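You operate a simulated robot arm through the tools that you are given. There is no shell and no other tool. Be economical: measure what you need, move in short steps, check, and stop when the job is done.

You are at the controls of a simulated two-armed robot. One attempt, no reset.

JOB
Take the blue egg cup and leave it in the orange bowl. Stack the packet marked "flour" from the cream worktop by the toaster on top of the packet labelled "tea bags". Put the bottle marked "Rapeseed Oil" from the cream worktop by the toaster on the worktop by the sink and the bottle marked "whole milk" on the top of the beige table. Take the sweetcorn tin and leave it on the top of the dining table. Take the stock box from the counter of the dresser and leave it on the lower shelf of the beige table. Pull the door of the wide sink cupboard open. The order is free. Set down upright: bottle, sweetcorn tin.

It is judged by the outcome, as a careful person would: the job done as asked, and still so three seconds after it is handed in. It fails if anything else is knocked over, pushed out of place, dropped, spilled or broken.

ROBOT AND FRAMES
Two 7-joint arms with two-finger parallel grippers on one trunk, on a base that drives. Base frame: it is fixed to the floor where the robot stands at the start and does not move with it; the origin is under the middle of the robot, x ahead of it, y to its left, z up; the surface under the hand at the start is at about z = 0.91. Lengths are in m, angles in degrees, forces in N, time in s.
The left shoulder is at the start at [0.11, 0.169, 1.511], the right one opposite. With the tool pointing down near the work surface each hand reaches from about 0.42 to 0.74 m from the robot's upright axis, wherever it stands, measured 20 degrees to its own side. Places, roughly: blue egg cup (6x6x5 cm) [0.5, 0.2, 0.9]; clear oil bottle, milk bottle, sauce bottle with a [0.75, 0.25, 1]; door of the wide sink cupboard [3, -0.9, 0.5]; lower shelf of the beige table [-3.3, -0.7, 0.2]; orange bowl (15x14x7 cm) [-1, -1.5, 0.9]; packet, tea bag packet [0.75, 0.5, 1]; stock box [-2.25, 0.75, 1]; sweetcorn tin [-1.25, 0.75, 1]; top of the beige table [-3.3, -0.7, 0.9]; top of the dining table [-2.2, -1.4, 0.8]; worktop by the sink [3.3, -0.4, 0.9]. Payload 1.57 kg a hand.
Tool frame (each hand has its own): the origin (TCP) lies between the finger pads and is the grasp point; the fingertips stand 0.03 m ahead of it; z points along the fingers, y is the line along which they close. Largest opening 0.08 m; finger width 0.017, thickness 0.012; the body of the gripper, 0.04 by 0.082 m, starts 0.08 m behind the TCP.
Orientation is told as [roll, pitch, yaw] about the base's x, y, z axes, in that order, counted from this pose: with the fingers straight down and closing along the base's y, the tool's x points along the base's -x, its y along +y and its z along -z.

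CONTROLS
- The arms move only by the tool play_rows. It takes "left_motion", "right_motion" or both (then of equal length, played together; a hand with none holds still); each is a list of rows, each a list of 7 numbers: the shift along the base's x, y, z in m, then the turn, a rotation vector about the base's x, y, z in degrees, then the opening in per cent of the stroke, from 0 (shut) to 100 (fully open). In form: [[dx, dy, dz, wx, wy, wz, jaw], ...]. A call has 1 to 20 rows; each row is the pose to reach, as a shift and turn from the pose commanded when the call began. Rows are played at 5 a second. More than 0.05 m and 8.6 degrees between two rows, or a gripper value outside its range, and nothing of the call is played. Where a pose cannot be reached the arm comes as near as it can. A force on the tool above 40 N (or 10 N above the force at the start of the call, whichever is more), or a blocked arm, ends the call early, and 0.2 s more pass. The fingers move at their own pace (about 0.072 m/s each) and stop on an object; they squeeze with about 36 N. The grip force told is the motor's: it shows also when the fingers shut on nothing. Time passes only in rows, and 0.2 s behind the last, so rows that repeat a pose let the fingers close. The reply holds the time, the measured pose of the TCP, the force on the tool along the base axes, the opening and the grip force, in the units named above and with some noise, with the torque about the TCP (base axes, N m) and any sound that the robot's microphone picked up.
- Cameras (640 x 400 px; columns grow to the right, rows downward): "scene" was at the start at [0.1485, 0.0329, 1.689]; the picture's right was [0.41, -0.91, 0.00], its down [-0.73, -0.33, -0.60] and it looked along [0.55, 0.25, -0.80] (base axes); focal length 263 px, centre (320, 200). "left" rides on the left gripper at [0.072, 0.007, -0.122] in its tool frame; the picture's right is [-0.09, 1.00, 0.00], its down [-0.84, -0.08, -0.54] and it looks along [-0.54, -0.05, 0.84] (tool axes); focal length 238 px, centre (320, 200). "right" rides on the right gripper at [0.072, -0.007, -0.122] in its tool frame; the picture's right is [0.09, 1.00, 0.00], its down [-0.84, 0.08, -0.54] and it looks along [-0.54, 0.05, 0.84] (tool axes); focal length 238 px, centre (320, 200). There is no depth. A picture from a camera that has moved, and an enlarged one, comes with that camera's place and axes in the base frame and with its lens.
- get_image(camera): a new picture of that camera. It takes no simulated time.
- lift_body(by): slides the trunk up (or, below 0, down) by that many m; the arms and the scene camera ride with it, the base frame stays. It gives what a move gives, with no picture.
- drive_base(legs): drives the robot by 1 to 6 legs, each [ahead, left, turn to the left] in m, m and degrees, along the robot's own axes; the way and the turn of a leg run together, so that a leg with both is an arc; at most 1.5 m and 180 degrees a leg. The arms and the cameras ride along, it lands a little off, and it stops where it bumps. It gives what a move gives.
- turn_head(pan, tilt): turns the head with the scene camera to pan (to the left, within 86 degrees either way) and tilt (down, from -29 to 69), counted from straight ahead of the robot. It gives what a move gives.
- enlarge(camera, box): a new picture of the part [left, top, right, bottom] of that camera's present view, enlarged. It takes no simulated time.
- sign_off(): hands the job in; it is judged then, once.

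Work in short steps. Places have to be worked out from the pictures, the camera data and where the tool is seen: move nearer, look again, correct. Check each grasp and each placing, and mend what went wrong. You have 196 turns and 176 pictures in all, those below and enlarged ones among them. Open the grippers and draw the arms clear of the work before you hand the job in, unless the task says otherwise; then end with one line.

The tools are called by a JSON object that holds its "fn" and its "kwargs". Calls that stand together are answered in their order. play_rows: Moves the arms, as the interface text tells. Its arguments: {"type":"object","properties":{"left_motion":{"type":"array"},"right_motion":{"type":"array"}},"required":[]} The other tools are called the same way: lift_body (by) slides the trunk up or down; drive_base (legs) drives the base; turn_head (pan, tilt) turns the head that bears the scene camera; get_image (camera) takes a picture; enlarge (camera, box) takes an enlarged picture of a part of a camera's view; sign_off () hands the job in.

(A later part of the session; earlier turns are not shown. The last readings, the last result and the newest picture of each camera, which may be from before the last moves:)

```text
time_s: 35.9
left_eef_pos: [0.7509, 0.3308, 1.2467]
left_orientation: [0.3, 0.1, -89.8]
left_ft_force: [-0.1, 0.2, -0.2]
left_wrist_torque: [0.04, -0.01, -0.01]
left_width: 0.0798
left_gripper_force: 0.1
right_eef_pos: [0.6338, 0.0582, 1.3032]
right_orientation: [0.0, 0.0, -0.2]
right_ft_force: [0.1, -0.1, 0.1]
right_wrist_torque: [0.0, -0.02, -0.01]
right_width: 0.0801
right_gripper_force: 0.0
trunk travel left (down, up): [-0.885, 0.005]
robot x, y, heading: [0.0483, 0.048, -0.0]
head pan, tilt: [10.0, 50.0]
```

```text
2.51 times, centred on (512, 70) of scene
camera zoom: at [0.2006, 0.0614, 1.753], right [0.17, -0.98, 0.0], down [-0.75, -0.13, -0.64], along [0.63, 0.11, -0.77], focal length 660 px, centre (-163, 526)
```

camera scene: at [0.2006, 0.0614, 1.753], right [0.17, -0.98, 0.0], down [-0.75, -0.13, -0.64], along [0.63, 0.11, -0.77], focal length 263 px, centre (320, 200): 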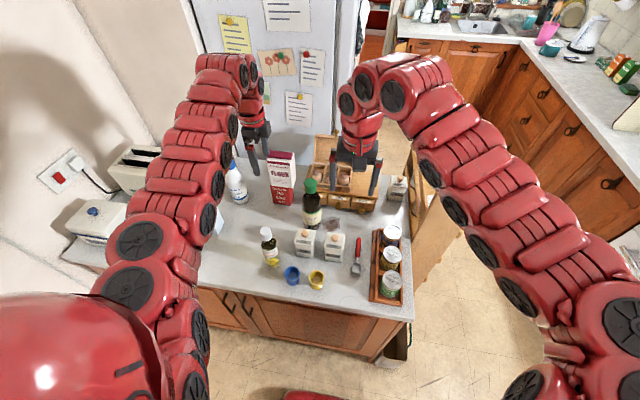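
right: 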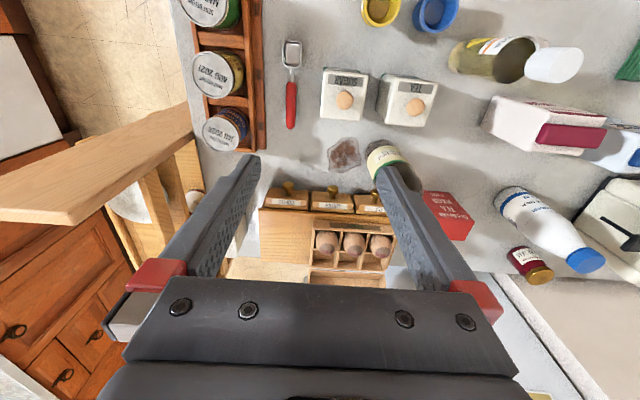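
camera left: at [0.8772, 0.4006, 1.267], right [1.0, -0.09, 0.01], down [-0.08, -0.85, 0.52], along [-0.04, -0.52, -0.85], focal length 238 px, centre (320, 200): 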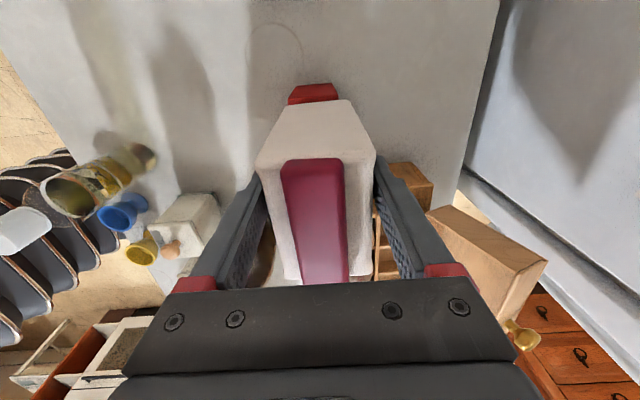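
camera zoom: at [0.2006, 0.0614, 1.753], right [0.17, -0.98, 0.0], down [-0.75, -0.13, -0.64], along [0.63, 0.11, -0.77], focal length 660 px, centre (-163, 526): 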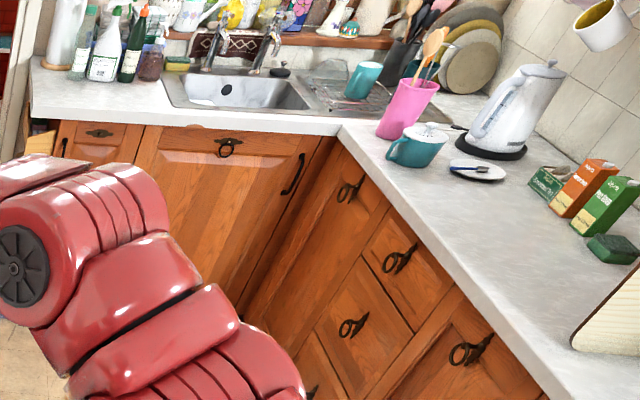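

Oil = clear bottle with yellow flowers at ≈[0.585, 0.292], cap top ≈1.11. Back off 0.11 m so that it lies in the left arm's hover range, then move above it.

{"fn": "drive_base", "kwargs": {"legs": [[-0.11, 0, 0]]}}

{"fn": "play_rows", "kwargs": {"left_motion": [[-0.03, -0.02, 0, 0, 0, 0, 100], [-0.056, -0.039, -0.02, 0, 0, 0, 100], [-0.056, -0.039, -0.04, 0, 0, 0, 100], [-0.056, -0.039, -0.04, 0, 0, 0, 100]]}}

{"fn": "get_image", "kwargs": {"camera": "left"}}

{"fn": "get_image", "kwargs": {"camera": "scene"}}

```text
time_s: 37.1
left_eef_pos: [0.6444, 0.3315, 1.2459]
left_orientation: [0.0, 0.1, -89.9]
left_ft_force: [-0.4, 0.4, -0.4]
left_wrist_torque: [0.04, 0.03, -0.01]
left_width: 0.08
left_gripper_force: 0.0
right_eef_pos: [0.5282, 0.0584, 1.3034]
right_orientation: [0.0, 0.1, -0.2]
right_ft_force: [-0.1, 0.1, -0.4]
right_wrist_torque: [0.0, 0.01, -0.01]
right_width: 0.0802
right_gripper_force: 0.2
trunk travel left (down, up): [-0.885, 0.005]
robot x, y, heading: [-0.064, 0.0462, -0.1]
head pan, tilt: [10.0, 50.0]
```

```text
time_s: 38.1
left_eef_pos: [0.5879, 0.2923, 1.206]
left_orientation: [0.0, 0.1, -90.0]
left_ft_force: [-0.3, 0.4, -0.8]
left_wrist_torque: [-0.01, 0.01, -0.01]
left_width: 0.08
left_gripper_force: 0.1
right_eef_pos: [0.5266, 0.0567, 1.303]
right_orientation: [-0.1, 0.1, -0.1]
right_ft_force: [-0.3, -0.3, -1.0]
right_wrist_torque: [0.03, 0.03, 0.01]
right_width: 0.0802
right_gripper_force: 0.0
trunk travel left (down, up): [-0.885, 0.005]
robot x, y, heading: [-0.062, 0.0476, -0.1]
head pan, tilt: [10.0, 50.0]
```

```text
147 pictures are left
camera left: at [0.5926, 0.3636, 1.327], right [1.0, -0.09, 0.0], down [-0.08, -0.84, 0.54], along [-0.05, -0.54, -0.84], focal length 238 px, centre (320, 200)
```

left: 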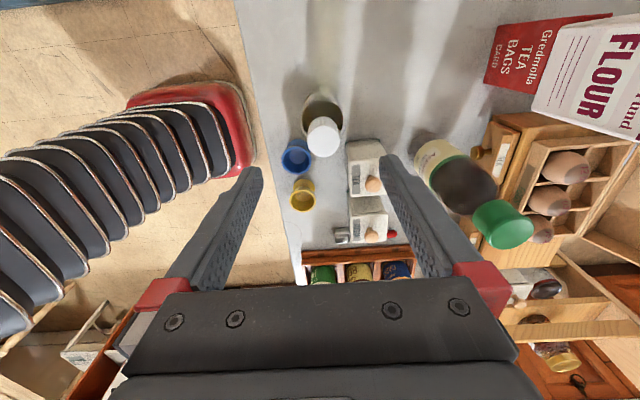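

```text
146 pictures are left
camera scene: at [0.0939, 0.0623, 1.7528], right [0.17, -0.98, 0.0], down [-0.76, -0.13, -0.64], along [0.63, 0.11, -0.77], focal length 263 px, centre (320, 200)
```

scene: 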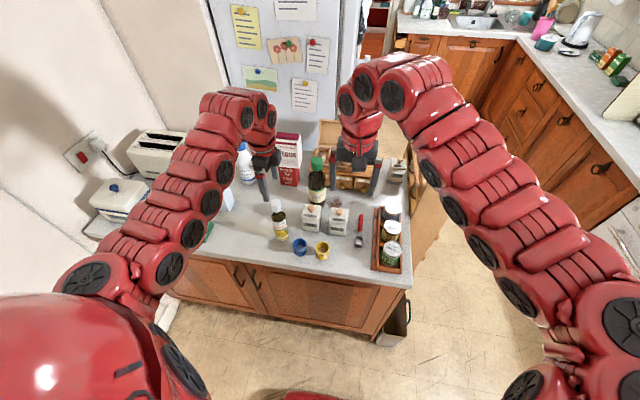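

Oil cap centre computes to [0.589, 0.297]. Descend to z≈1.05 and close gently on the neck/cap.

{"fn": "play_rows", "kwargs": {"left_motion": [[0.001, 0.004, -0.04, 0, 0, 0, 100], [0.001, 0.004, -0.08, 0, 0, 0, 100], [0.001, 0.004, -0.12, 0, 0, 0, 100], [0.001, 0.004, -0.156, 0, 0, 0, 100], [0.001, 0.004, -0.156, 0, 0, 0, 100]]}}

{"fn": "get_image", "kwargs": {"camera": "left"}}

{"fn": "enlarge", "kwargs": {"camera": "scene", "box": [200, 130, 360, 270]}}

```text
time_s: 39.3
left_eef_pos: [0.5893, 0.2954, 1.0496]
left_orientation: [0.1, 0.1, -90.0]
left_ft_force: [-0.4, 0.4, -0.1]
left_wrist_torque: [0.02, 0.01, 0.01]
left_width: 0.0798
left_gripper_force: 0.1
right_eef_pos: [0.5262, 0.0577, 1.3058]
right_orientation: [-0.1, 0.1, -0.3]
right_ft_force: [-0.3, 0.2, -0.2]
right_wrist_torque: [-0.02, 0.0, -0.02]
right_width: 0.0802
right_gripper_force: 0.0
trunk travel left (down, up): [-0.885, 0.005]
robot x, y, heading: [-0.0642, 0.0467, -0.2]
head pan, tilt: [10.0, 50.0]
```

```text
145 pictures are left
camera left: at [0.5946, 0.3665, 1.1719], right [1.0, -0.09, 0.0], down [-0.08, -0.84, 0.54], along [-0.05, -0.54, -0.84], focal length 238 px, centre (320, 200)
```

left: 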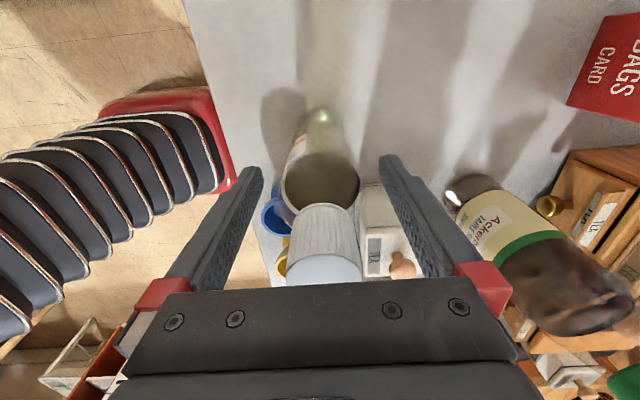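

```text
2.86 times, centred on (280, 200) of scene
camera zoom: at [0.0927, 0.0617, 1.7529], right [0.17, -0.98, 0.0], down [-0.75, -0.13, -0.64], along [0.63, 0.11, -0.77], focal length 751 px, centre (434, 200)
```

zoom: 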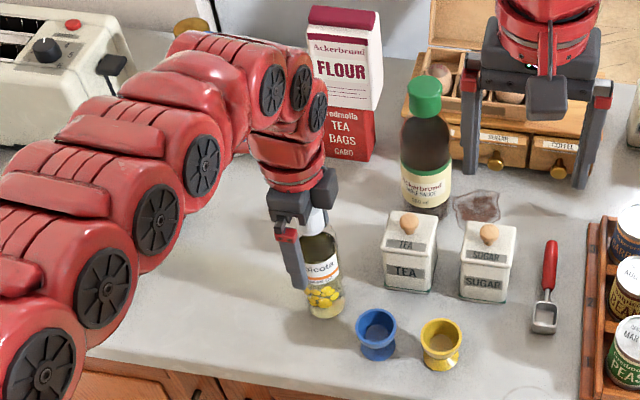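

The bottle stands centred between the fingers; close and lift.

{"fn": "play_rows", "kwargs": {"left_motion": [[0, 0, 0, 0, 0, 0, 60], [0, 0, 0, 0, 0, 0, 30], [0, 0, 0, 0, 0, 0, 0], [0, 0, 0, 0, 0, 0, 0], [0, 0, 0, 0, 0, 0, 0], [0, 0, 0.03, 0, 0, 0, 0], [0, 0, 0.06, 0, 0, 0, 0]]}}

{"fn": "enlarge", "kwargs": {"camera": "scene", "box": [200, 130, 360, 270]}}

```text
time_s: 40.9
left_eef_pos: [0.5876, 0.2959, 1.1091]
left_orientation: [0.0, 0.1, -89.9]
left_ft_force: [-0.6, 0.3, -2.4]
left_wrist_torque: [-0.04, 0.0, 0.01]
left_width: 0.0521
left_gripper_force: 35.7
right_eef_pos: [0.5246, 0.0575, 1.3037]
right_orientation: [0.0, 0.0, -0.2]
right_ft_force: [-0.2, -0.3, 1.0]
right_wrist_torque: [0.01, 0.0, -0.06]
right_width: 0.0799
right_gripper_force: 0.0
trunk travel left (down, up): [-0.885, 0.005]
robot x, y, heading: [-0.0626, 0.049, 0.0]
head pan, tilt: [10.0, 50.0]
```

```text
2.86 times, centred on (280, 200) of scene
camera zoom: at [0.0923, 0.0616, 1.7529], right [0.17, -0.99, 0.0], down [-0.75, -0.13, -0.64], along [0.63, 0.11, -0.77], focal length 751 px, centre (434, 200)
```

zoom: 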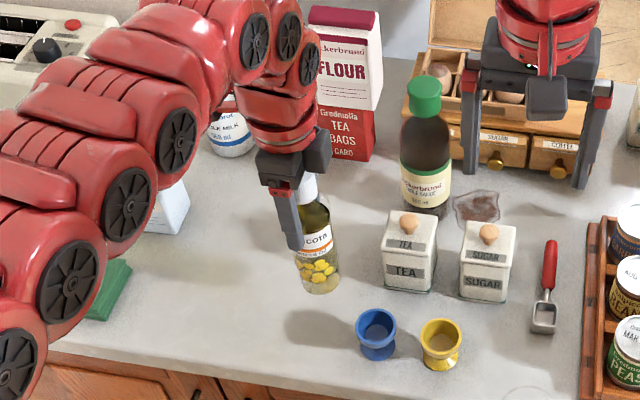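

Oil bottle held. Raise a little more, back the base off and look down the aisle to plan the route.

{"fn": "play_rows", "kwargs": {"left_motion": [[0, 0, 0.03, 0, 0, 0, 0], [0, 0, 0.06, 0, 0, 0, 0]]}}

{"fn": "drive_base", "kwargs": {"legs": [[-0.25, 0, 0]]}}

{"fn": "turn_head", "kwargs": {"pan": -40, "tilt": 35}}

{"fn": "get_image", "kwargs": {"camera": "scene"}}

{"fn": "turn_head", "kwargs": {"pan": -80, "tilt": 40}}

{"fn": "get_image", "kwargs": {"camera": "scene"}}

```text
time_s: 41.5
left_eef_pos: [0.5873, 0.2955, 1.1658]
left_orientation: [0.1, 0.1, -90.0]
left_ft_force: [-0.1, -0.1, -1.3]
left_wrist_torque: [0.02, -0.03, 0.05]
left_width: 0.0521
left_gripper_force: 35.4
right_eef_pos: [0.5244, 0.0581, 1.3041]
right_orientation: [-0.1, -0.1, -0.2]
right_ft_force: [-0.8, -1.2, 0.0]
right_wrist_torque: [0.0, -0.04, -0.02]
right_width: 0.0799
right_gripper_force: 0.1
trunk travel left (down, up): [-0.885, 0.005]
robot x, y, heading: [-0.0639, 0.0496, -0.1]
head pan, tilt: [10.0, 50.0]
```

```text
time_s: 43.3
left_eef_pos: [0.334, 0.2952, 1.1663]
left_orientation: [0.0, 0.0, -89.9]
left_ft_force: [1.7, 0.9, -2.7]
left_wrist_torque: [-0.02, 0.02, -0.02]
left_width: 0.0523
left_gripper_force: 36.2
right_eef_pos: [0.2716, 0.0571, 1.3033]
right_orientation: [-0.1, 0.1, -0.2]
right_ft_force: [0.2, -0.7, 0.4]
right_wrist_torque: [0.0, 0.0, 0.03]
right_width: 0.0799
right_gripper_force: 0.2
trunk travel left (down, up): [-0.885, 0.005]
robot x, y, heading: [-0.3158, 0.0447, 0.1]
head pan, tilt: [10.0, 50.0]
```

```text
time_s: 44.5
left_eef_pos: [0.334, 0.2946, 1.1677]
left_orientation: [0.1, 0.1, -90.0]
left_ft_force: [0.0, -0.6, -2.2]
left_wrist_torque: [0.02, 0.0, 0.01]
left_width: 0.0519
left_gripper_force: 35.7
right_eef_pos: [0.2723, 0.0589, 1.3042]
right_orientation: [-0.1, 0.0, -0.1]
right_ft_force: [0.3, -0.7, -0.2]
right_wrist_torque: [-0.01, 0.01, 0.03]
right_width: 0.0801
right_gripper_force: 0.1
trunk travel left (down, up): [-0.885, 0.005]
robot x, y, heading: [-0.3185, 0.045, 0.0]
head pan, tilt: [-40.0, 35.0]
```

```text
142 pictures are left
camera scene: at [-0.1701, -0.0079, 1.7745], right [-0.64, -0.77, 0.0], down [-0.44, 0.37, -0.82], along [0.63, -0.53, -0.57], focal length 263 px, centre (320, 200)
```

scene: 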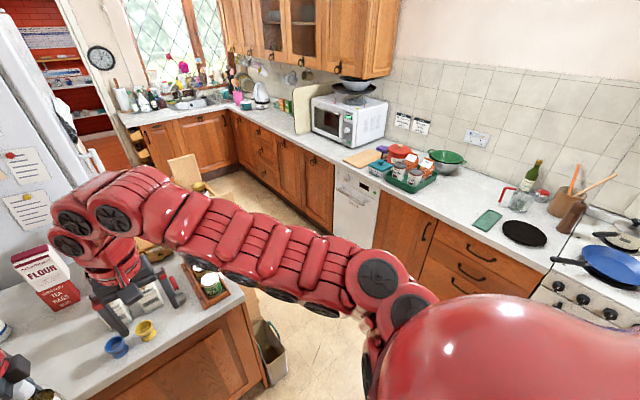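

```text
time_s: 45.6
left_eef_pos: [0.3335, 0.2945, 1.1681]
left_orientation: [0.2, 0.1, -89.9]
left_ft_force: [-0.7, -0.1, -1.1]
left_wrist_torque: [0.04, 0.01, -0.03]
left_width: 0.0519
left_gripper_force: 35.8
right_eef_pos: [0.2704, 0.0587, 1.3039]
right_orientation: [-0.1, 0.0, -0.2]
right_ft_force: [-1.0, 0.1, -0.6]
right_wrist_torque: [-0.01, 0.0, 0.0]
right_width: 0.08
right_gripper_force: 0.0
trunk travel left (down, up): [-0.885, 0.005]
robot x, y, heading: [-0.3208, 0.0473, -0.2]
head pan, tilt: [-80.0, 40.0]
```

```text
141 pictures are left
camera scene: at [-0.223, -0.035, 1.767], right [-0.98, -0.17, 0.0], down [-0.11, 0.63, -0.77], along [0.13, -0.75, -0.64], focal length 263 px, centre (320, 200)
```

scene: 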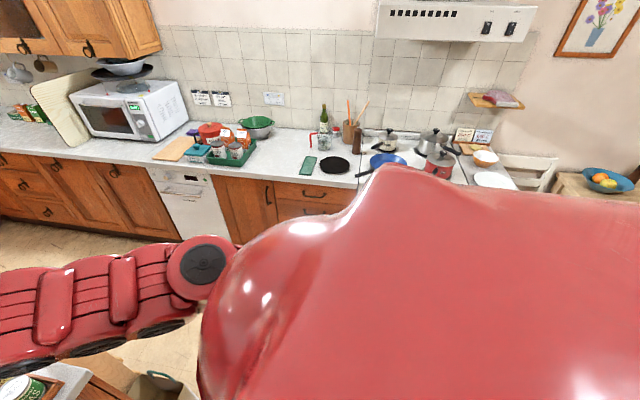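

The orange bowl sits near the hob. There is a basket by the worktop end (~[0.6,-0.3]) and a chair further on. I shift right to y≈-0.65 and look straight down the aisle.

{"fn": "drive_base", "kwargs": {"legs": [[0, -0.7, 0]]}}

{"fn": "turn_head", "kwargs": {"pan": 0, "tilt": 38}}

{"fn": "get_image", "kwargs": {"camera": "scene"}}

```text
time_s: 49.4
left_eef_pos: [0.3313, -0.4024, 1.1676]
left_orientation: [0.2, 0.1, -89.9]
left_ft_force: [-0.1, 0.8, -2.6]
left_wrist_torque: [0.03, -0.02, 0.03]
left_width: 0.0522
left_gripper_force: 36.5
right_eef_pos: [0.2693, -0.6384, 1.3036]
right_orientation: [-0.1, 0.1, -0.2]
right_ft_force: [0.1, 0.1, -0.6]
right_wrist_torque: [-0.03, 0.0, -0.01]
right_width: 0.0801
right_gripper_force: 0.0
trunk travel left (down, up): [-0.885, 0.005]
robot x, y, heading: [-0.3191, -0.6525, -0.1]
head pan, tilt: [-80.0, 40.0]
```

```text
time_s: 50.9
left_eef_pos: [0.3316, -0.4015, 1.1673]
left_orientation: [0.1, 0.1, -89.9]
left_ft_force: [0.1, -0.2, -2.7]
left_wrist_torque: [0.05, 0.0, 0.01]
left_width: 0.0519
left_gripper_force: 35.8
right_eef_pos: [0.2695, -0.6384, 1.3036]
right_orientation: [-0.1, 0.0, -0.2]
right_ft_force: [0.2, 0.9, -0.2]
right_wrist_torque: [0.0, 0.03, -0.01]
right_width: 0.0801
right_gripper_force: 0.1
trunk travel left (down, up): [-0.885, 0.005]
robot x, y, heading: [-0.3257, -0.6514, -0.1]
head pan, tilt: [0.0, 38.0]
```

```text
140 pictures are left
camera scene: at [-0.1526, -0.6485, 1.77], right [0.0, -1.0, 0.0], down [-0.62, 0.0, -0.79], along [0.79, 0.0, -0.62], focal length 263 px, centre (320, 200)
```

scene: 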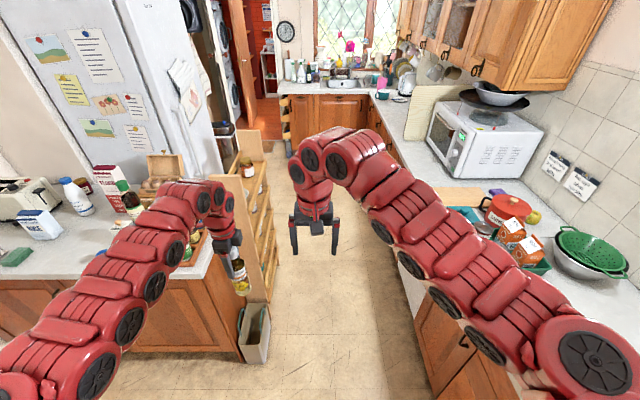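

The aisle is clear from y≈-0.33 (basket, rack) to -1.11. I drive 1.5 m ahead keeping y≈-0.72, then look again.

{"fn": "drive_base", "kwargs": {"legs": [[0, -0.07, 0], [1.5, 0, 0], [0.25, 0, 0]]}}

{"fn": "get_image", "kwargs": {"camera": "scene"}}

```text
time_s: 60.3
left_eef_pos: [2.0608, -0.4758, 1.1689]
left_orientation: [0.2, 0.0, -90.0]
left_ft_force: [0.3, -0.4, -1.9]
left_wrist_torque: [0.0, 0.0, 0.0]
left_width: 0.0521
left_gripper_force: 36.1
right_eef_pos: [2.0002, -0.7124, 1.305]
right_orientation: [-0.1, 0.0, -0.1]
right_ft_force: [0.5, 0.8, -0.6]
right_wrist_torque: [0.0, 0.0, 0.01]
right_width: 0.08
right_gripper_force: 0.1
trunk travel left (down, up): [-0.885, 0.005]
robot x, y, heading: [1.4121, -0.722, 0.2]
head pan, tilt: [0.0, 38.0]
```

```text
139 pictures are left
camera scene: at [1.5772, -0.722, 1.7702], right [0.0, -1.0, 0.0], down [-0.61, 0.0, -0.79], along [0.79, 0.0, -0.61], focal length 263 px, centre (320, 200)
```

scene: 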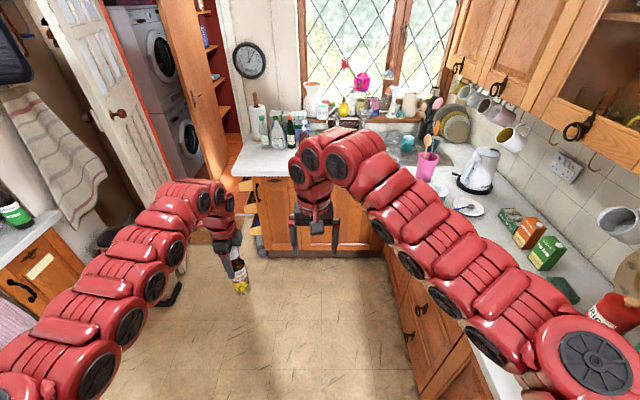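

The clear worktop left of the sink starts at x≈2.94, y≈-0.21…-0.6. I drive until the bottle hovers above ≈[3.05,-0.39] and look.

{"fn": "drive_base", "kwargs": {"legs": [[0.97, 0.09, 0]]}}

{"fn": "turn_head", "kwargs": {"pan": 20, "tilt": 50}}

{"fn": "get_image", "kwargs": {"camera": "scene"}}

{"fn": "get_image", "kwargs": {"camera": "left"}}

```text
time_s: 65.4
left_eef_pos: [3.0367, -0.4024, 1.1681]
left_orientation: [0.1, 0.2, -90.7]
left_ft_force: [0.9, 0.5, -2.0]
left_wrist_torque: [-0.02, 0.01, 0.01]
left_width: 0.052
left_gripper_force: 36.1
right_eef_pos: [2.9712, -0.6379, 1.304]
right_orientation: [-0.2, 0.0, -0.9]
right_ft_force: [0.4, 0.9, 0.4]
right_wrist_torque: [0.0, -0.02, 0.01]
right_width: 0.0799
right_gripper_force: 0.1
trunk travel left (down, up): [-0.885, 0.005]
robot x, y, heading: [2.3828, -0.6407, -1.0]
head pan, tilt: [0.0, 38.0]
```

```text
time_s: 66.2
left_eef_pos: [3.0377, -0.403, 1.1677]
left_orientation: [0.1, 0.1, -90.7]
left_ft_force: [-0.7, 0.3, -2.0]
left_wrist_torque: [0.01, -0.03, -0.02]
left_width: 0.0521
left_gripper_force: 36.0
right_eef_pos: [2.9733, -0.6383, 1.3025]
right_orientation: [0.0, 0.1, -1.0]
right_ft_force: [0.8, -0.5, -0.5]
right_wrist_torque: [0.0, 0.03, -0.02]
right_width: 0.08
right_gripper_force: 0.1
trunk travel left (down, up): [-0.885, 0.005]
robot x, y, heading: [2.3841, -0.6414, -1.0]
head pan, tilt: [20.0, 50.0]
```

```text
138 pictures are left
camera scene: at [2.5368, -0.6153, 1.7528], right [0.33, -0.95, 0.0], down [-0.72, -0.25, -0.64], along [0.61, 0.21, -0.77], focal length 263 px, centre (320, 200)
```

scene: 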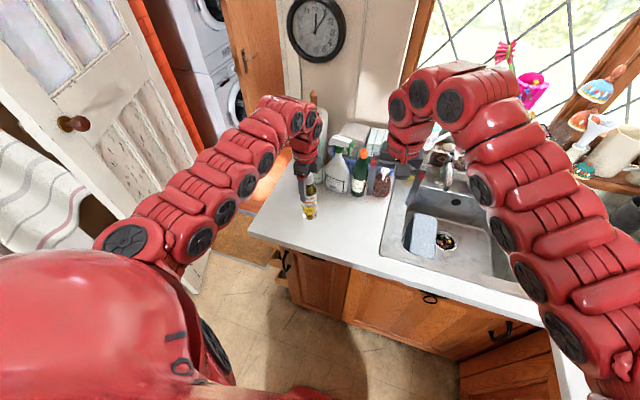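

```text
137 pictures are left
camera left: at [3.0449, -0.3311, 1.2891], right [0.99, -0.1, 0.0], down [-0.09, -0.84, 0.54], along [-0.06, -0.54, -0.84], focal length 238 px, centre (320, 200)
```

left: 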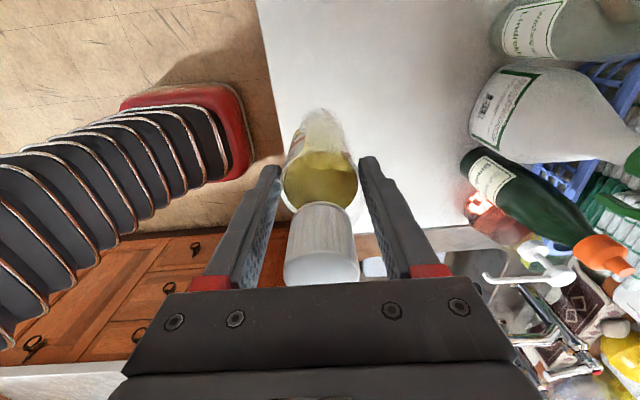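

Bottle is over clear worktop but near the edge (x≈2.97). Move 5 cm in and 2 cm left, then lower slowly.

{"fn": "play_rows", "kwargs": {"left_motion": [[0.025, 0.01, 0, 0, 0, 0, 0], [0.05, 0.02, -0.03, 0, 0, 0, 0], [0.05, 0.02, -0.065, 0, 0, 0, 0], [0.05, 0.02, -0.095, 0, 0, 0, 0], [0.05, 0.02, -0.105, 0, 0, 0, 0], [0.05, 0.02, -0.112, 0, 0, 0, 0], [0.05, 0.02, -0.115, 0, 0, 0, 0], [0.05, 0.02, -0.118, 0, 0, 0, 0], [0.05, 0.02, -0.12, 0, 0, 0, 0]]}}

{"fn": "enlarge", "kwargs": {"camera": "scene", "box": [240, 120, 400, 260]}}

```text
time_s: 68.2
left_eef_pos: [3.0875, -0.3809, 1.0494]
left_orientation: [0.4, 0.2, -90.7]
left_ft_force: [-0.4, 0.2, 17.2]
left_wrist_torque: [-0.06, 0.45, -0.02]
left_width: 0.0522
left_gripper_force: 35.4
right_eef_pos: [2.9702, -0.6396, 1.3049]
right_orientation: [0.0, 0.1, -1.0]
right_ft_force: [-0.5, -0.4, -0.2]
right_wrist_torque: [-0.01, 0.04, 0.02]
right_width: 0.0802
right_gripper_force: 0.0
trunk travel left (down, up): [-0.885, 0.005]
robot x, y, heading: [2.3833, -0.6432, -1.2]
head pan, tilt: [20.0, 50.0]
```

```text
2.86 times, centred on (320, 190) of scene
camera zoom: at [2.5336, -0.6162, 1.7534], right [0.33, -0.94, 0.0], down [-0.72, -0.25, -0.64], along [0.61, 0.21, -0.77], focal length 751 px, centre (320, 229)
```

zoom: 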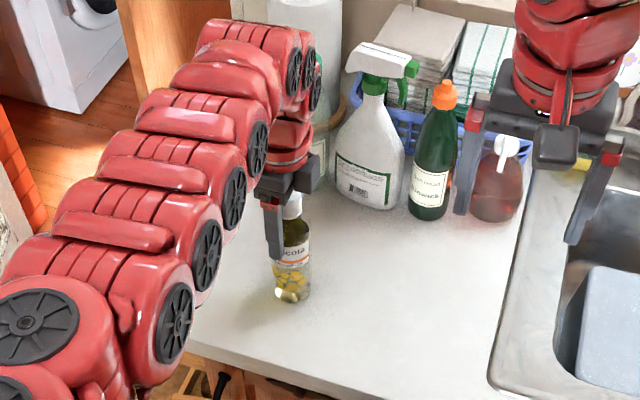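

The bottle stands on the worktop (17 N contact). Release and retreat straight up.

{"fn": "play_rows", "kwargs": {"left_motion": [[0, 0, 0.001, 0, 0, 0, 0], [0, 0, 0.001, 0, 0, 0, 60], [0, 0, 0.001, 0, 0, 0, 100], [0, 0, 0.001, 0, 0, 0, 100], [0, 0, 0.04, 0, 0, 0, 100], [0, 0, 0.08, 0, 0, 0, 100], [0, 0, 0.12, 0, 0, 0, 100], [0, 0, 0.15, 0, 0, 0, 100]]}}

{"fn": "turn_head", "kwargs": {"pan": -15, "tilt": 60}}

{"fn": "get_image", "kwargs": {"camera": "scene"}}

{"fn": "get_image", "kwargs": {"camera": "left"}}

```text
time_s: 70.0
left_eef_pos: [3.0855, -0.3831, 1.1957]
left_orientation: [0.2, 0.1, -90.7]
left_ft_force: [-0.6, 0.6, 0.3]
left_wrist_torque: [-0.05, -0.01, 0.0]
left_width: 0.0799
left_gripper_force: 0.1
right_eef_pos: [2.972, -0.6385, 1.3032]
right_orientation: [-0.2, 0.0, -1.0]
right_ft_force: [-0.3, -0.5, -0.2]
right_wrist_torque: [0.08, 0.01, -0.01]
right_width: 0.0799
right_gripper_force: 0.0
trunk travel left (down, up): [-0.885, 0.005]
robot x, y, heading: [2.3833, -0.6438, -0.9]
head pan, tilt: [20.0, 50.0]
```

```text
time_s: 71.0
left_eef_pos: [3.0867, -0.3836, 1.1962]
left_orientation: [0.2, 0.1, -90.6]
left_ft_force: [0.0, -0.4, 0.9]
left_wrist_torque: [0.01, -0.02, -0.02]
left_width: 0.0801
left_gripper_force: 0.0
right_eef_pos: [2.972, -0.6385, 1.3034]
right_orientation: [-0.1, 0.0, -1.1]
right_ft_force: [0.1, 0.0, 0.0]
right_wrist_torque: [0.0, 0.02, -0.01]
right_width: 0.0801
right_gripper_force: 0.1
trunk travel left (down, up): [-0.885, 0.005]
robot x, y, heading: [2.384, -0.6414, -1.1]
head pan, tilt: [-15.0, 60.0]
```

```text
135 pictures are left
camera scene: at [2.5274, -0.6587, 1.7403], right [-0.27, -0.96, 0.0], down [-0.83, 0.24, -0.5], along [0.48, -0.14, -0.87], focal length 263 px, centre (320, 200)
```

scene: 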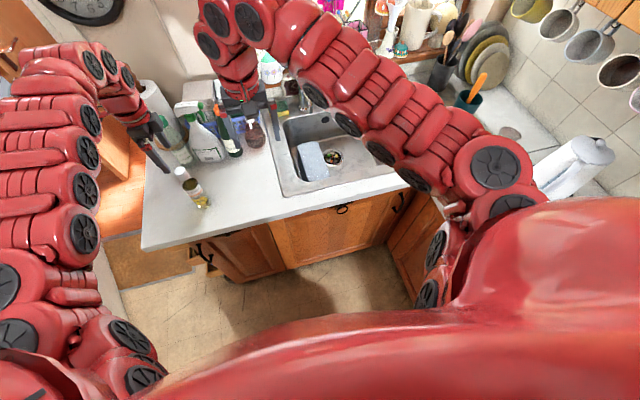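

```text
134 pictures are left
camera left: at [3.0929, -0.3124, 1.3175], right [0.99, -0.1, 0.0], down [-0.09, -0.84, 0.54], along [-0.06, -0.54, -0.84], focal length 238 px, centre (320, 200)
```

left: 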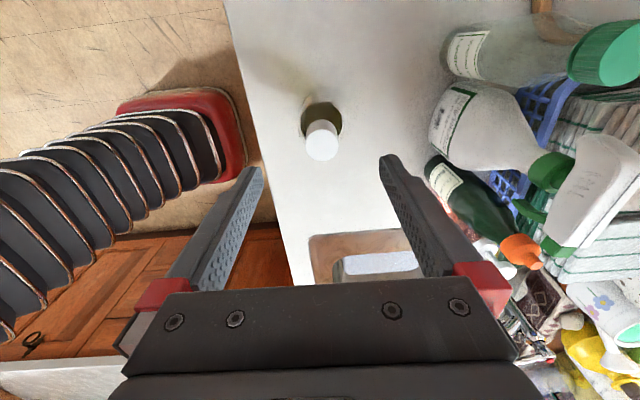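

Oil bottle is upright in place. Now back off to view the sink cupboard doors.

{"fn": "drive_base", "kwargs": {"legs": [[-0.6, 0, 1]]}}

{"fn": "lift_body", "kwargs": {"by": -0.4}}

{"fn": "turn_head", "kwargs": {"pan": -10, "tilt": 30}}

{"fn": "get_image", "kwargs": {"camera": "scene"}}

```text
time_s: 74.4
left_eef_pos: [2.4882, -0.3658, 1.1938]
left_orientation: [0.1, 0.2, -89.4]
left_ft_force: [0.4, -0.1, -0.4]
left_wrist_torque: [-0.01, 0.01, 0.01]
left_width: 0.0801
left_gripper_force: 0.1
right_eef_pos: [2.3796, -0.6237, 1.3036]
right_orientation: [-0.1, 0.1, 0.1]
right_ft_force: [0.2, 0.2, 0.2]
right_wrist_torque: [0.01, -0.01, 0.02]
right_width: 0.0798
right_gripper_force: 0.0
trunk travel left (down, up): [-0.885, 0.005]
robot x, y, heading: [1.792, -0.6406, 0.4]
head pan, tilt: [-15.0, 60.0]
```

```text
time_s: 78.2
left_eef_pos: [2.4869, -0.3657, 0.7955]
left_orientation: [0.1, 0.1, -89.3]
left_ft_force: [0.7, -0.5, -0.2]
left_wrist_torque: [-0.01, 0.0, -0.01]
left_width: 0.0801
left_gripper_force: 0.1
right_eef_pos: [2.3787, -0.6228, 0.9044]
right_orientation: [-0.1, 0.0, 0.3]
right_ft_force: [0.7, -0.8, -1.1]
right_wrist_torque: [-0.02, 0.01, 0.02]
right_width: 0.08
right_gripper_force: 0.1
trunk travel left (down, up): [-0.485, 0.405]
robot x, y, heading: [1.7894, -0.6367, 0.5]
head pan, tilt: [-15.0, 60.0]
```

```text
time_s: 79.2
left_eef_pos: [2.4858, -0.3656, 0.7961]
left_orientation: [0.1, 0.0, -89.4]
left_ft_force: [-0.6, 0.7, -0.3]
left_wrist_torque: [-0.03, -0.02, 0.02]
left_width: 0.08
left_gripper_force: 0.1
right_eef_pos: [2.3775, -0.6226, 0.9037]
right_orientation: [-0.1, 0.0, 0.2]
right_ft_force: [0.0, -0.5, 1.2]
right_wrist_torque: [0.0, 0.0, 0.0]
right_width: 0.08
right_gripper_force: 0.1
trunk travel left (down, up): [-0.485, 0.405]
robot x, y, heading: [1.7896, -0.6398, 0.2]
head pan, tilt: [-10.0, 30.0]
```

```text
133 pictures are left
camera scene: at [1.9595, -0.6514, 1.3823], right [-0.17, -0.99, 0.0], down [-0.49, 0.08, -0.87], along [0.85, -0.14, -0.5], focal length 263 px, centre (320, 200)
```

scene: 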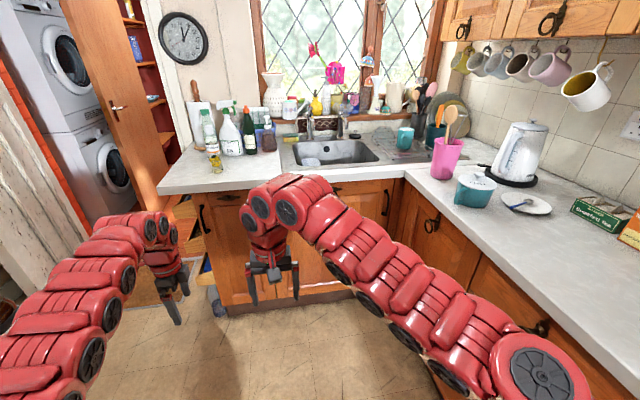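

The right arm blocks the view; I swing the right hand to the right and down a bit, then look closer.

{"fn": "play_rows", "kwargs": {"right_motion": [[0, -0.05, 0, 0, 0, 0, 100], [0, -0.1, -0.02, 0, 0, 0, 100], [0, -0.15, -0.04, 0, 0, 0, 100], [0, -0.2, -0.06, 0, 0, 0, 100], [-0.02, -0.25, -0.08, 0, 0, 0, 100]]}}

{"fn": "get_image", "kwargs": {"camera": "scene"}}

{"fn": "enlarge", "kwargs": {"camera": "scene", "box": [180, 160, 420, 310]}}

```text
refused: row 2 steps farther than a row can; nothing moved
```

```text
132 pictures are left
camera scene: at [1.9595, -0.6514, 1.3823], right [-0.17, -0.99, 0.0], down [-0.49, 0.08, -0.87], along [0.85, -0.14, -0.5], focal length 263 px, centre (320, 200)
```

scene: 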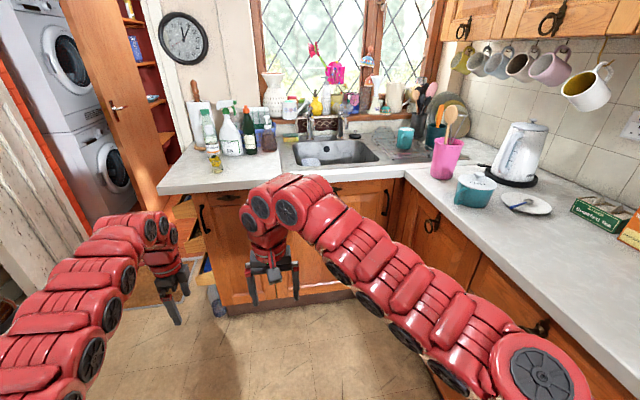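

```text
2.67 times, centred on (300, 235) of scene
camera zoom: at [1.9595, -0.6514, 1.3823], right [-0.17, -0.99, 0.0], down [-0.49, 0.08, -0.87], along [0.85, -0.14, -0.5], focal length 701 px, centre (373, 107)
```

zoom: 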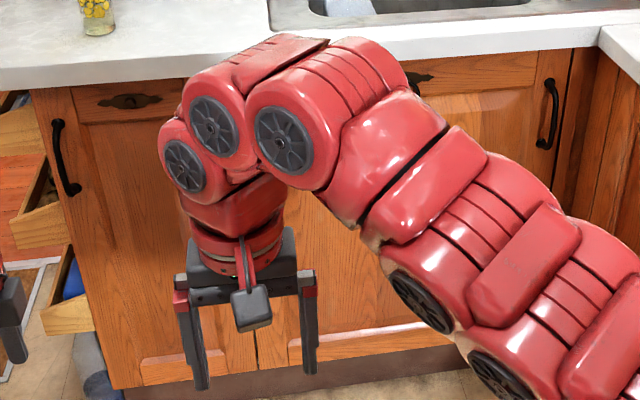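

The wide door is the right one: bar handle at its right side, about [2.95, -1.13, z 0.71–0.81], hinge at y≈-0.58. I lower the trunk another 0.15 m and turn the right hand to point forward (fingers closing along y).

{"fn": "lift_body", "kwargs": {"by": -0.15}}

{"fn": "play_rows", "kwargs": {"right_motion": [[0, -0.02, 0, 0, -8.2, 0, 100], [0, -0.04, 0, 0, -16.4, 0, 100], [0.01, -0.06, 0, 0, -24.6, 0, 100], [0.02, -0.08, 0, 0, -32.8, 0, 100], [0.03, -0.1, 0, 0, -41, 0, 100], [0.04, -0.12, 0, 0, -49.2, 0, 100], [0.05, -0.14, 0, 0, -57.4, 0, 100], [0.06, -0.16, 0, 0, -65.6, 0, 100], [0.07, -0.18, 0, 0, -73.8, 0, 100], [0.08, -0.2, 0, 0, -80, 0, 100], [0.1, -0.22, 0, 0, -80, 0, 100]]}}

{"fn": "get_image", "kwargs": {"camera": "scene"}}

{"fn": "get_image", "kwargs": {"camera": "right"}}

```text
time_s: 80.9
left_eef_pos: [2.4872, -0.3659, 0.6467]
left_orientation: [0.1, 0.0, -89.3]
left_ft_force: [0.3, -0.2, 0.4]
left_wrist_torque: [0.0, 0.02, -0.03]
left_width: 0.0801
left_gripper_force: 0.1
right_eef_pos: [2.3774, -0.6223, 0.7542]
right_orientation: [-0.1, -0.1, 0.1]
right_ft_force: [0.3, 0.2, 0.6]
right_wrist_torque: [0.02, 0.02, -0.03]
right_width: 0.0801
right_gripper_force: 0.1
trunk travel left (down, up): [-0.335, 0.555]
robot x, y, heading: [1.7908, -0.6372, 0.5]
head pan, tilt: [-10.0, 30.0]
```

```text
time_s: 83.3
left_eef_pos: [2.4867, -0.3654, 0.6452]
left_orientation: [0.1, 0.2, -89.4]
left_ft_force: [-0.2, 0.5, -0.3]
left_wrist_torque: [0.0, 0.02, -0.02]
left_width: 0.08
left_gripper_force: 0.1
right_eef_pos: [2.4787, -0.8425, 0.7533]
right_orientation: [-1.4, -80.0, 1.2]
right_ft_force: [0.5, -0.5, 0.8]
right_wrist_torque: [-0.02, 0.01, 0.0]
right_width: 0.0798
right_gripper_force: 0.1
right hand out of reach, approached as far as the arm can: row 1, 2, 3, 4, 5, 6, 8, 9
trunk travel left (down, up): [-0.335, 0.555]
robot x, y, heading: [1.7896, -0.6406, 0.5]
head pan, tilt: [-10.0, 30.0]
```

```text
130 pictures are left
camera scene: at [1.9597, -0.6516, 1.2324], right [-0.17, -0.99, 0.0], down [-0.49, 0.08, -0.87], along [0.85, -0.14, -0.5], focal length 263 px, centre (320, 200)
```

scene: 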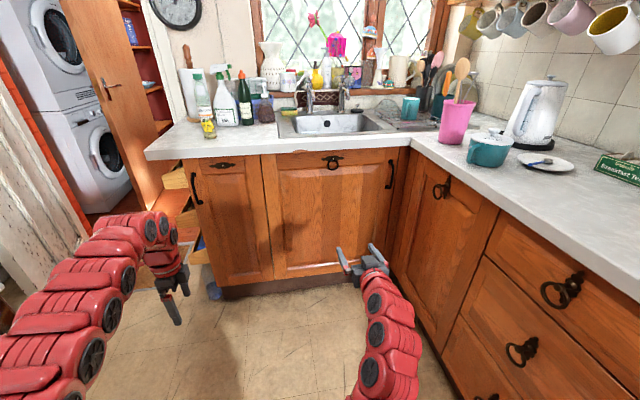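

```text
129 pictures are left
camera right: at [2.3472, -0.85, 0.705], right [-0.01, 1.0, -0.09], down [-0.39, 0.08, 0.92], along [0.92, 0.05, 0.39], focal length 238 px, centre (320, 200)
```

right: 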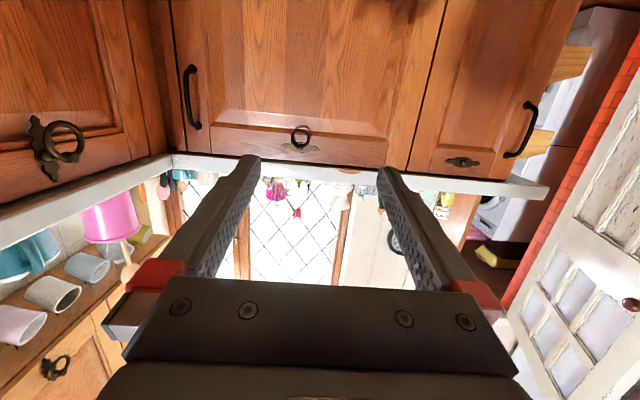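

The door and its handle are now clear: handle ≈[2.95,-1.135, 0.745]. I pull the left hand back a little, drive closer, and put the right hand in line with the handle.

{"fn": "play_rows", "kwargs": {"left_motion": [[-0.03, 0, 0, 0, 0, 0, 100], [-0.06, 0, 0, 0, 0, 0, 100], [-0.1, 0, 0, 0, 0, 0, 100]], "right_motion": [[0, -0.03, 0, 0, 0, 0, 100], [0, -0.06, 0, 0, 0, 0, 100], [0, -0.09, 0, 0, 0, 0, 60]]}}

{"fn": "drive_base", "kwargs": {"legs": [[0.3, -0.2, 0]]}}

{"fn": "get_image", "kwargs": {"camera": "right"}}

{"fn": "get_image", "kwargs": {"camera": "scene"}}

```text
time_s: 84.1
left_eef_pos: [2.4276, -0.3654, 0.6455]
left_orientation: [0.1, 0.1, -89.5]
left_ft_force: [0.3, 0.7, -0.2]
left_wrist_torque: [-0.03, 0.01, -0.01]
left_width: 0.0802
left_gripper_force: 0.1
left hand out of reach, approached as far as the arm can: row 3
right_eef_pos: [2.4799, -0.936, 0.7533]
right_orientation: [-1.3, -79.8, 1.4]
right_ft_force: [-0.1, -0.3, 0.3]
right_wrist_torque: [-0.01, 0.02, 0.0]
right_width: 0.0478
right_gripper_force: 0.1
trunk travel left (down, up): [-0.335, 0.555]
robot x, y, heading: [1.7905, -0.6397, 0.5]
head pan, tilt: [-10.0, 30.0]
```

```text
time_s: 86.5
left_eef_pos: [2.7302, -0.5671, 0.6462]
left_orientation: [0.0, 0.1, -89.5]
left_ft_force: [-0.1, 0.8, 0.5]
left_wrist_torque: [0.01, -0.01, 0.0]
left_width: 0.08
left_gripper_force: 0.0
right_eef_pos: [2.7811, -1.1367, 0.7529]
right_orientation: [-1.3, -79.9, 1.2]
right_ft_force: [0.7, 0.4, 0.1]
right_wrist_torque: [-0.02, -0.02, 0.02]
right_width: 0.0481
right_gripper_force: 0.1
trunk travel left (down, up): [-0.335, 0.555]
robot x, y, heading: [2.092, -0.841, 0.5]
head pan, tilt: [-10.0, 30.0]
```

```text
128 pictures are left
camera right: at [2.6492, -1.1432, 0.7046], right [-0.01, 1.0, -0.09], down [-0.39, 0.08, 0.92], along [0.92, 0.05, 0.38], focal length 238 px, centre (320, 200)
```

right: 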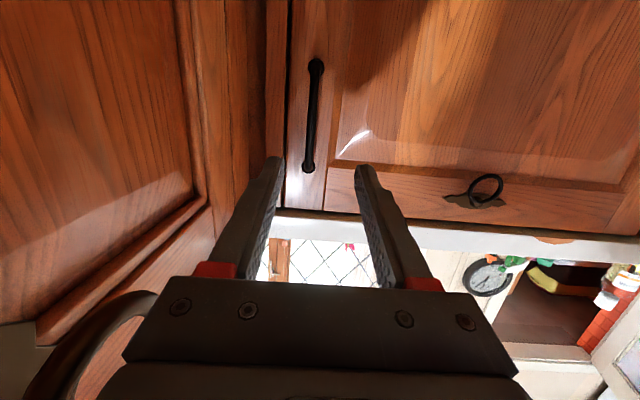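

```text
127 pictures are left
camera scene: at [2.262, -0.8526, 1.2323], right [-0.17, -0.99, 0.0], down [-0.49, 0.08, -0.87], along [0.85, -0.15, -0.5], focal length 263 px, centre (320, 200)
```

scene: 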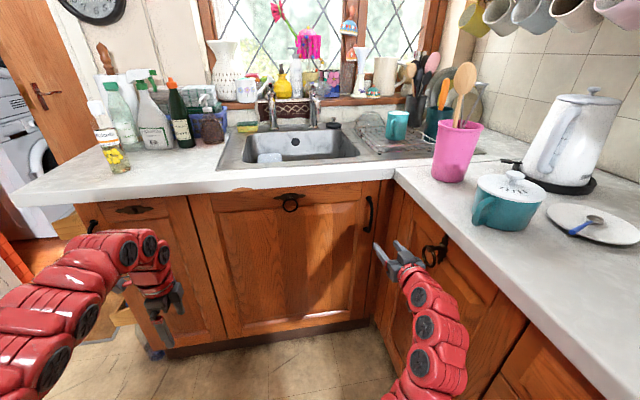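

From both views the handle is at ≈[3.0, -1.147, z 0.66–0.80]. The neighbouring cabinet ring is close to the wrist, so I yaw the hand -25° (wrist to the left), aligning height to 0.73.

{"fn": "play_rows", "kwargs": {"right_motion": [[0.01, 0, -0.01, 0, 0, -8.3, 60], [0.02, 0, -0.02, 0, 0, -16.6, 60], [0.03, 0, -0.023, 0, 0, -25, 60], [0.06, 0, -0.023, 0, 0, -25, 60], [0.09, -0.0, -0.023, 0, 0, -25, 60]]}}

{"fn": "get_image", "kwargs": {"camera": "right"}}

{"fn": "enlarge", "kwargs": {"camera": "scene", "box": [300, 150, 500, 300]}}

```text
time_s: 87.7
left_eef_pos: [2.7298, -0.5665, 0.6456]
left_orientation: [0.1, 0.2, -89.5]
left_ft_force: [0.1, 0.4, 0.3]
left_wrist_torque: [-0.01, 0.01, -0.03]
left_width: 0.0802
left_gripper_force: 0.2
right_eef_pos: [2.8723, -1.1356, 0.7301]
right_orientation: [-1.4, -79.8, -23.8]
right_ft_force: [-0.6, 0.4, -0.3]
right_wrist_torque: [0.0, 0.01, 0.01]
right_width: 0.0481
right_gripper_force: 0.0
trunk travel left (down, up): [-0.335, 0.555]
robot x, y, heading: [2.0876, -0.841, 0.2]
head pan, tilt: [-10.0, 30.0]
```

```text
126 pictures are left
camera right: at [2.7495, -1.086, 0.6817], right [0.41, 0.91, -0.09], down [-0.32, 0.24, 0.92], along [0.86, -0.34, 0.38], focal length 238 px, centre (320, 200)
```

right: 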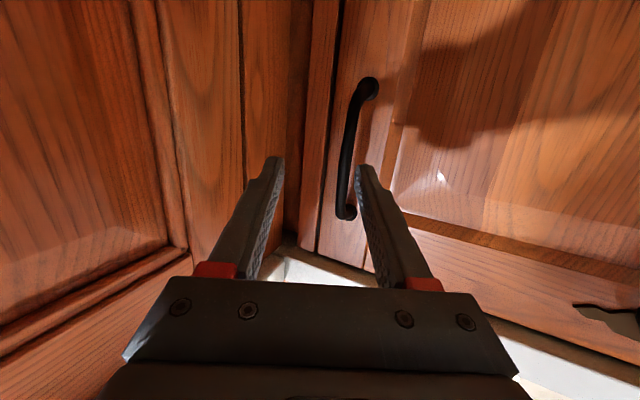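

```text
2.67 times, centred on (400, 225) of scene
camera zoom: at [2.2618, -0.8523, 1.2323], right [-0.17, -0.99, 0.0], down [-0.49, 0.08, -0.87], along [0.85, -0.15, -0.5], focal length 701 px, centre (107, 133)
```

zoom: 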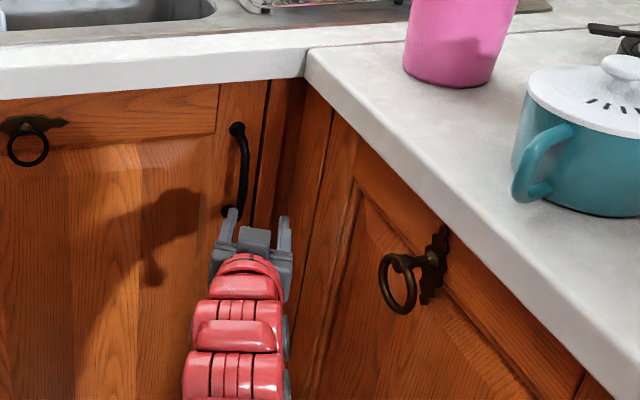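

Clear of the ring. The handle lies ≈[2.965,-1.146]; I first shift to be in line along the pointing direction, and check.

{"fn": "play_rows", "kwargs": {"right_motion": [[0.0, 0.012, 0, 0, 0, 0, 60], [0.005, 0.024, 0.0, 0, 0, 0, 60], [0.023, 0.016, 0, 0, 0, 0, 60], [0.036, 0.01, 0, 0, 0, 0, 60]]}}

{"fn": "get_image", "kwargs": {"camera": "right"}}

{"fn": "enlarge", "kwargs": {"camera": "scene", "box": [320, 170, 440, 250]}}

```text
time_s: 88.7
left_eef_pos: [2.7301, -0.5669, 0.6456]
left_orientation: [0.1, 0.1, -89.5]
left_ft_force: [0.1, 0.0, 0.3]
left_wrist_torque: [0.0, 0.0, -0.01]
left_width: 0.0799
left_gripper_force: 0.0
right_eef_pos: [2.9071, -1.1267, 0.7306]
right_orientation: [-1.2, -80.1, -24.0]
right_ft_force: [0.1, -0.2, 0.3]
right_wrist_torque: [0.01, 0.0, 0.0]
right_width: 0.0477
right_gripper_force: 0.1
trunk travel left (down, up): [-0.335, 0.555]
robot x, y, heading: [2.0942, -0.8416, 0.4]
head pan, tilt: [-10.0, 30.0]
```

```text
124 pictures are left
camera right: at [2.7847, -1.0757, 0.6813], right [0.41, 0.91, -0.09], down [-0.32, 0.24, 0.92], along [0.86, -0.35, 0.38], focal length 238 px, centre (320, 200)
```

right: 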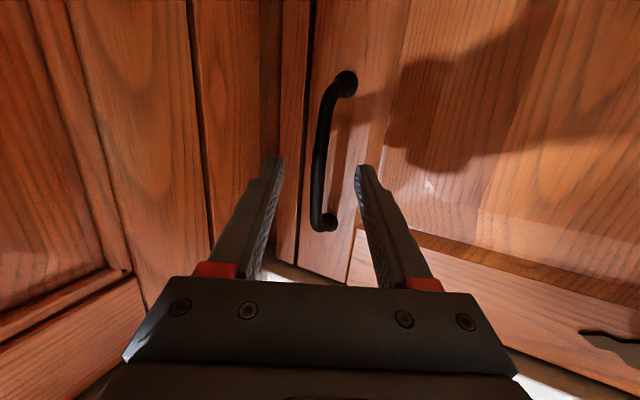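

```text
5.00 times, centred on (380, 210) of scene
camera zoom: at [2.2615, -0.8523, 1.2324], right [-0.17, -0.99, 0.0], down [-0.49, 0.08, -0.87], along [0.85, -0.15, -0.5], focal length 1314 px, centre (20, 150)
```

zoom: 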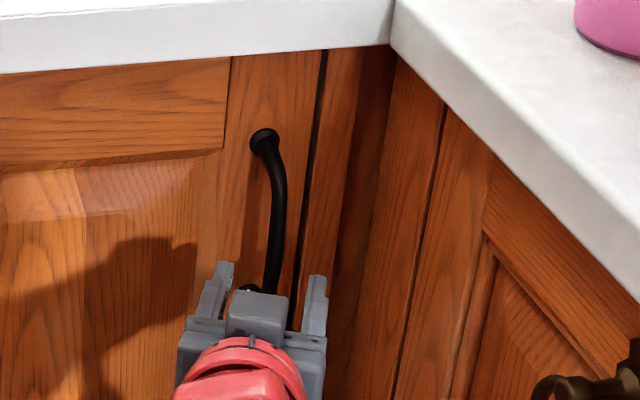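

The bar is now right between the fingers. Advance 5 cm along the pointing direction.

{"fn": "play_rows", "kwargs": {"right_motion": [[0.018, -0.008, 0, 0, 0, 0, 60], [0.034, -0.015, 0, 0, 0, 0, 60], [0.045, -0.02, 0, 0, 0, 0, 60]]}}

{"fn": "get_image", "kwargs": {"camera": "right"}}

{"fn": "enlarge", "kwargs": {"camera": "scene", "box": [320, 170, 440, 250]}}

```text
time_s: 89.6
left_eef_pos: [2.7272, -0.5653, 0.6488]
left_orientation: [0.2, 0.2, -89.5]
left_ft_force: [-0.4, -0.7, 0.3]
left_wrist_torque: [0.0, -0.02, 0.03]
left_width: 0.0797
left_gripper_force: 0.0
right_eef_pos: [2.9498, -1.144, 0.7309]
right_orientation: [-1.4, -79.9, -23.5]
right_ft_force: [-19.8, 5.1, 4.1]
right_wrist_torque: [0.06, -0.25, 0.58]
right_width: 0.044
right_gripper_force: 0.2
trunk travel left (down, up): [-0.335, 0.555]
robot x, y, heading: [2.0898, -0.838, 0.3]
head pan, tilt: [-10.0, 30.0]
stopped in row 3 (right hand): the force on the tool passed its limit at 45 N (the readings are from after the stop); the commanded pose is now the measured one
```

```text
122 pictures are left
camera right: at [2.8264, -1.0935, 0.6823], right [0.4, 0.91, -0.09], down [-0.32, 0.24, 0.92], along [0.86, -0.34, 0.39], focal length 238 px, centre (320, 200)
```

right: 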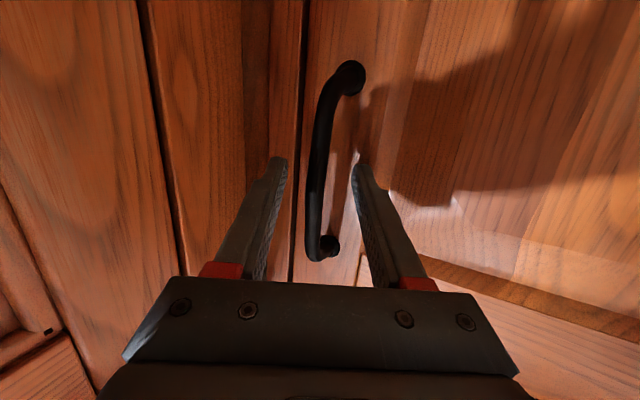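

```text
5.00 times, centred on (380, 210) of scene
camera zoom: at [2.2571, -0.8513, 1.233], right [-0.17, -0.99, 0.0], down [-0.49, 0.08, -0.87], along [0.85, -0.15, -0.5], focal length 1314 px, centre (20, 150)
```

zoom: 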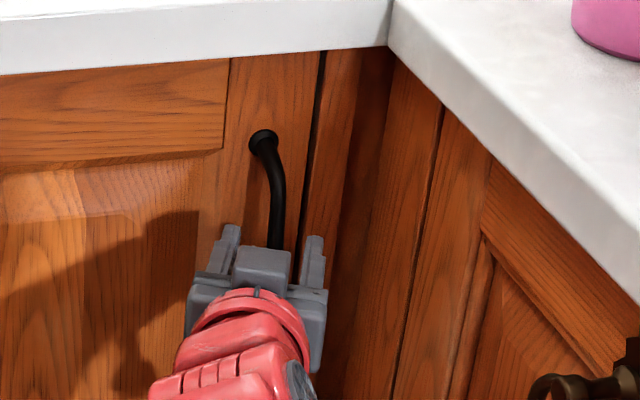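

A fingertip touches the door face, so the bar is between the pads. Ease back 5 mm and close.

{"fn": "play_rows", "kwargs": {"right_motion": [[-0.005, 0.002, 0, 0, 0, 0, 60], [-0.005, 0.002, 0, 0, 0, 0, 30], [-0.005, 0.002, 0, 0, 0, 0, 0], [-0.005, 0.002, 0, 0, 0, 0, 0], [-0.005, 0.002, 0, 0, 0, 0, 0]]}}

{"fn": "get_image", "kwargs": {"camera": "right"}}

```text
time_s: 90.8
left_eef_pos: [2.7292, -0.5676, 0.6453]
left_orientation: [0.1, 0.2, -89.6]
left_ft_force: [-1.1, -0.9, 0.8]
left_wrist_torque: [0.04, 0.02, 0.0]
left_width: 0.08
left_gripper_force: 0.0
right_eef_pos: [2.9459, -1.1432, 0.7284]
right_orientation: [-1.4, -79.8, -23.7]
right_ft_force: [-0.5, -8.5, 3.6]
right_wrist_torque: [0.24, 0.16, -0.08]
right_width: 0.011
right_gripper_force: 28.9
trunk travel left (down, up): [-0.335, 0.555]
robot x, y, heading: [2.0927, -0.8389, 0.1]
head pan, tilt: [-10.0, 30.0]
```

```text
120 pictures are left
camera right: at [2.8229, -1.0938, 0.6803], right [0.41, 0.91, -0.09], down [-0.31, 0.24, 0.92], along [0.86, -0.34, 0.38], focal length 238 px, centre (320, 200)
```

right: 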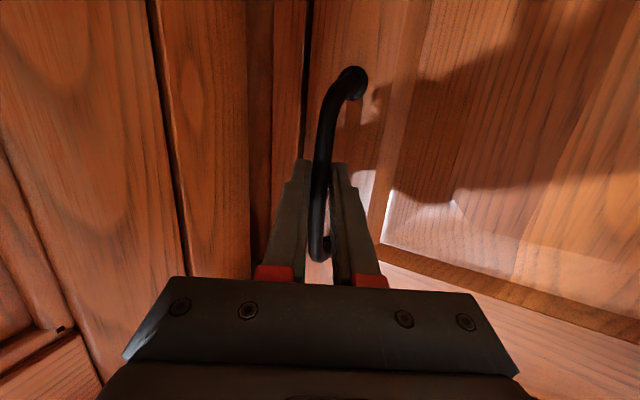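

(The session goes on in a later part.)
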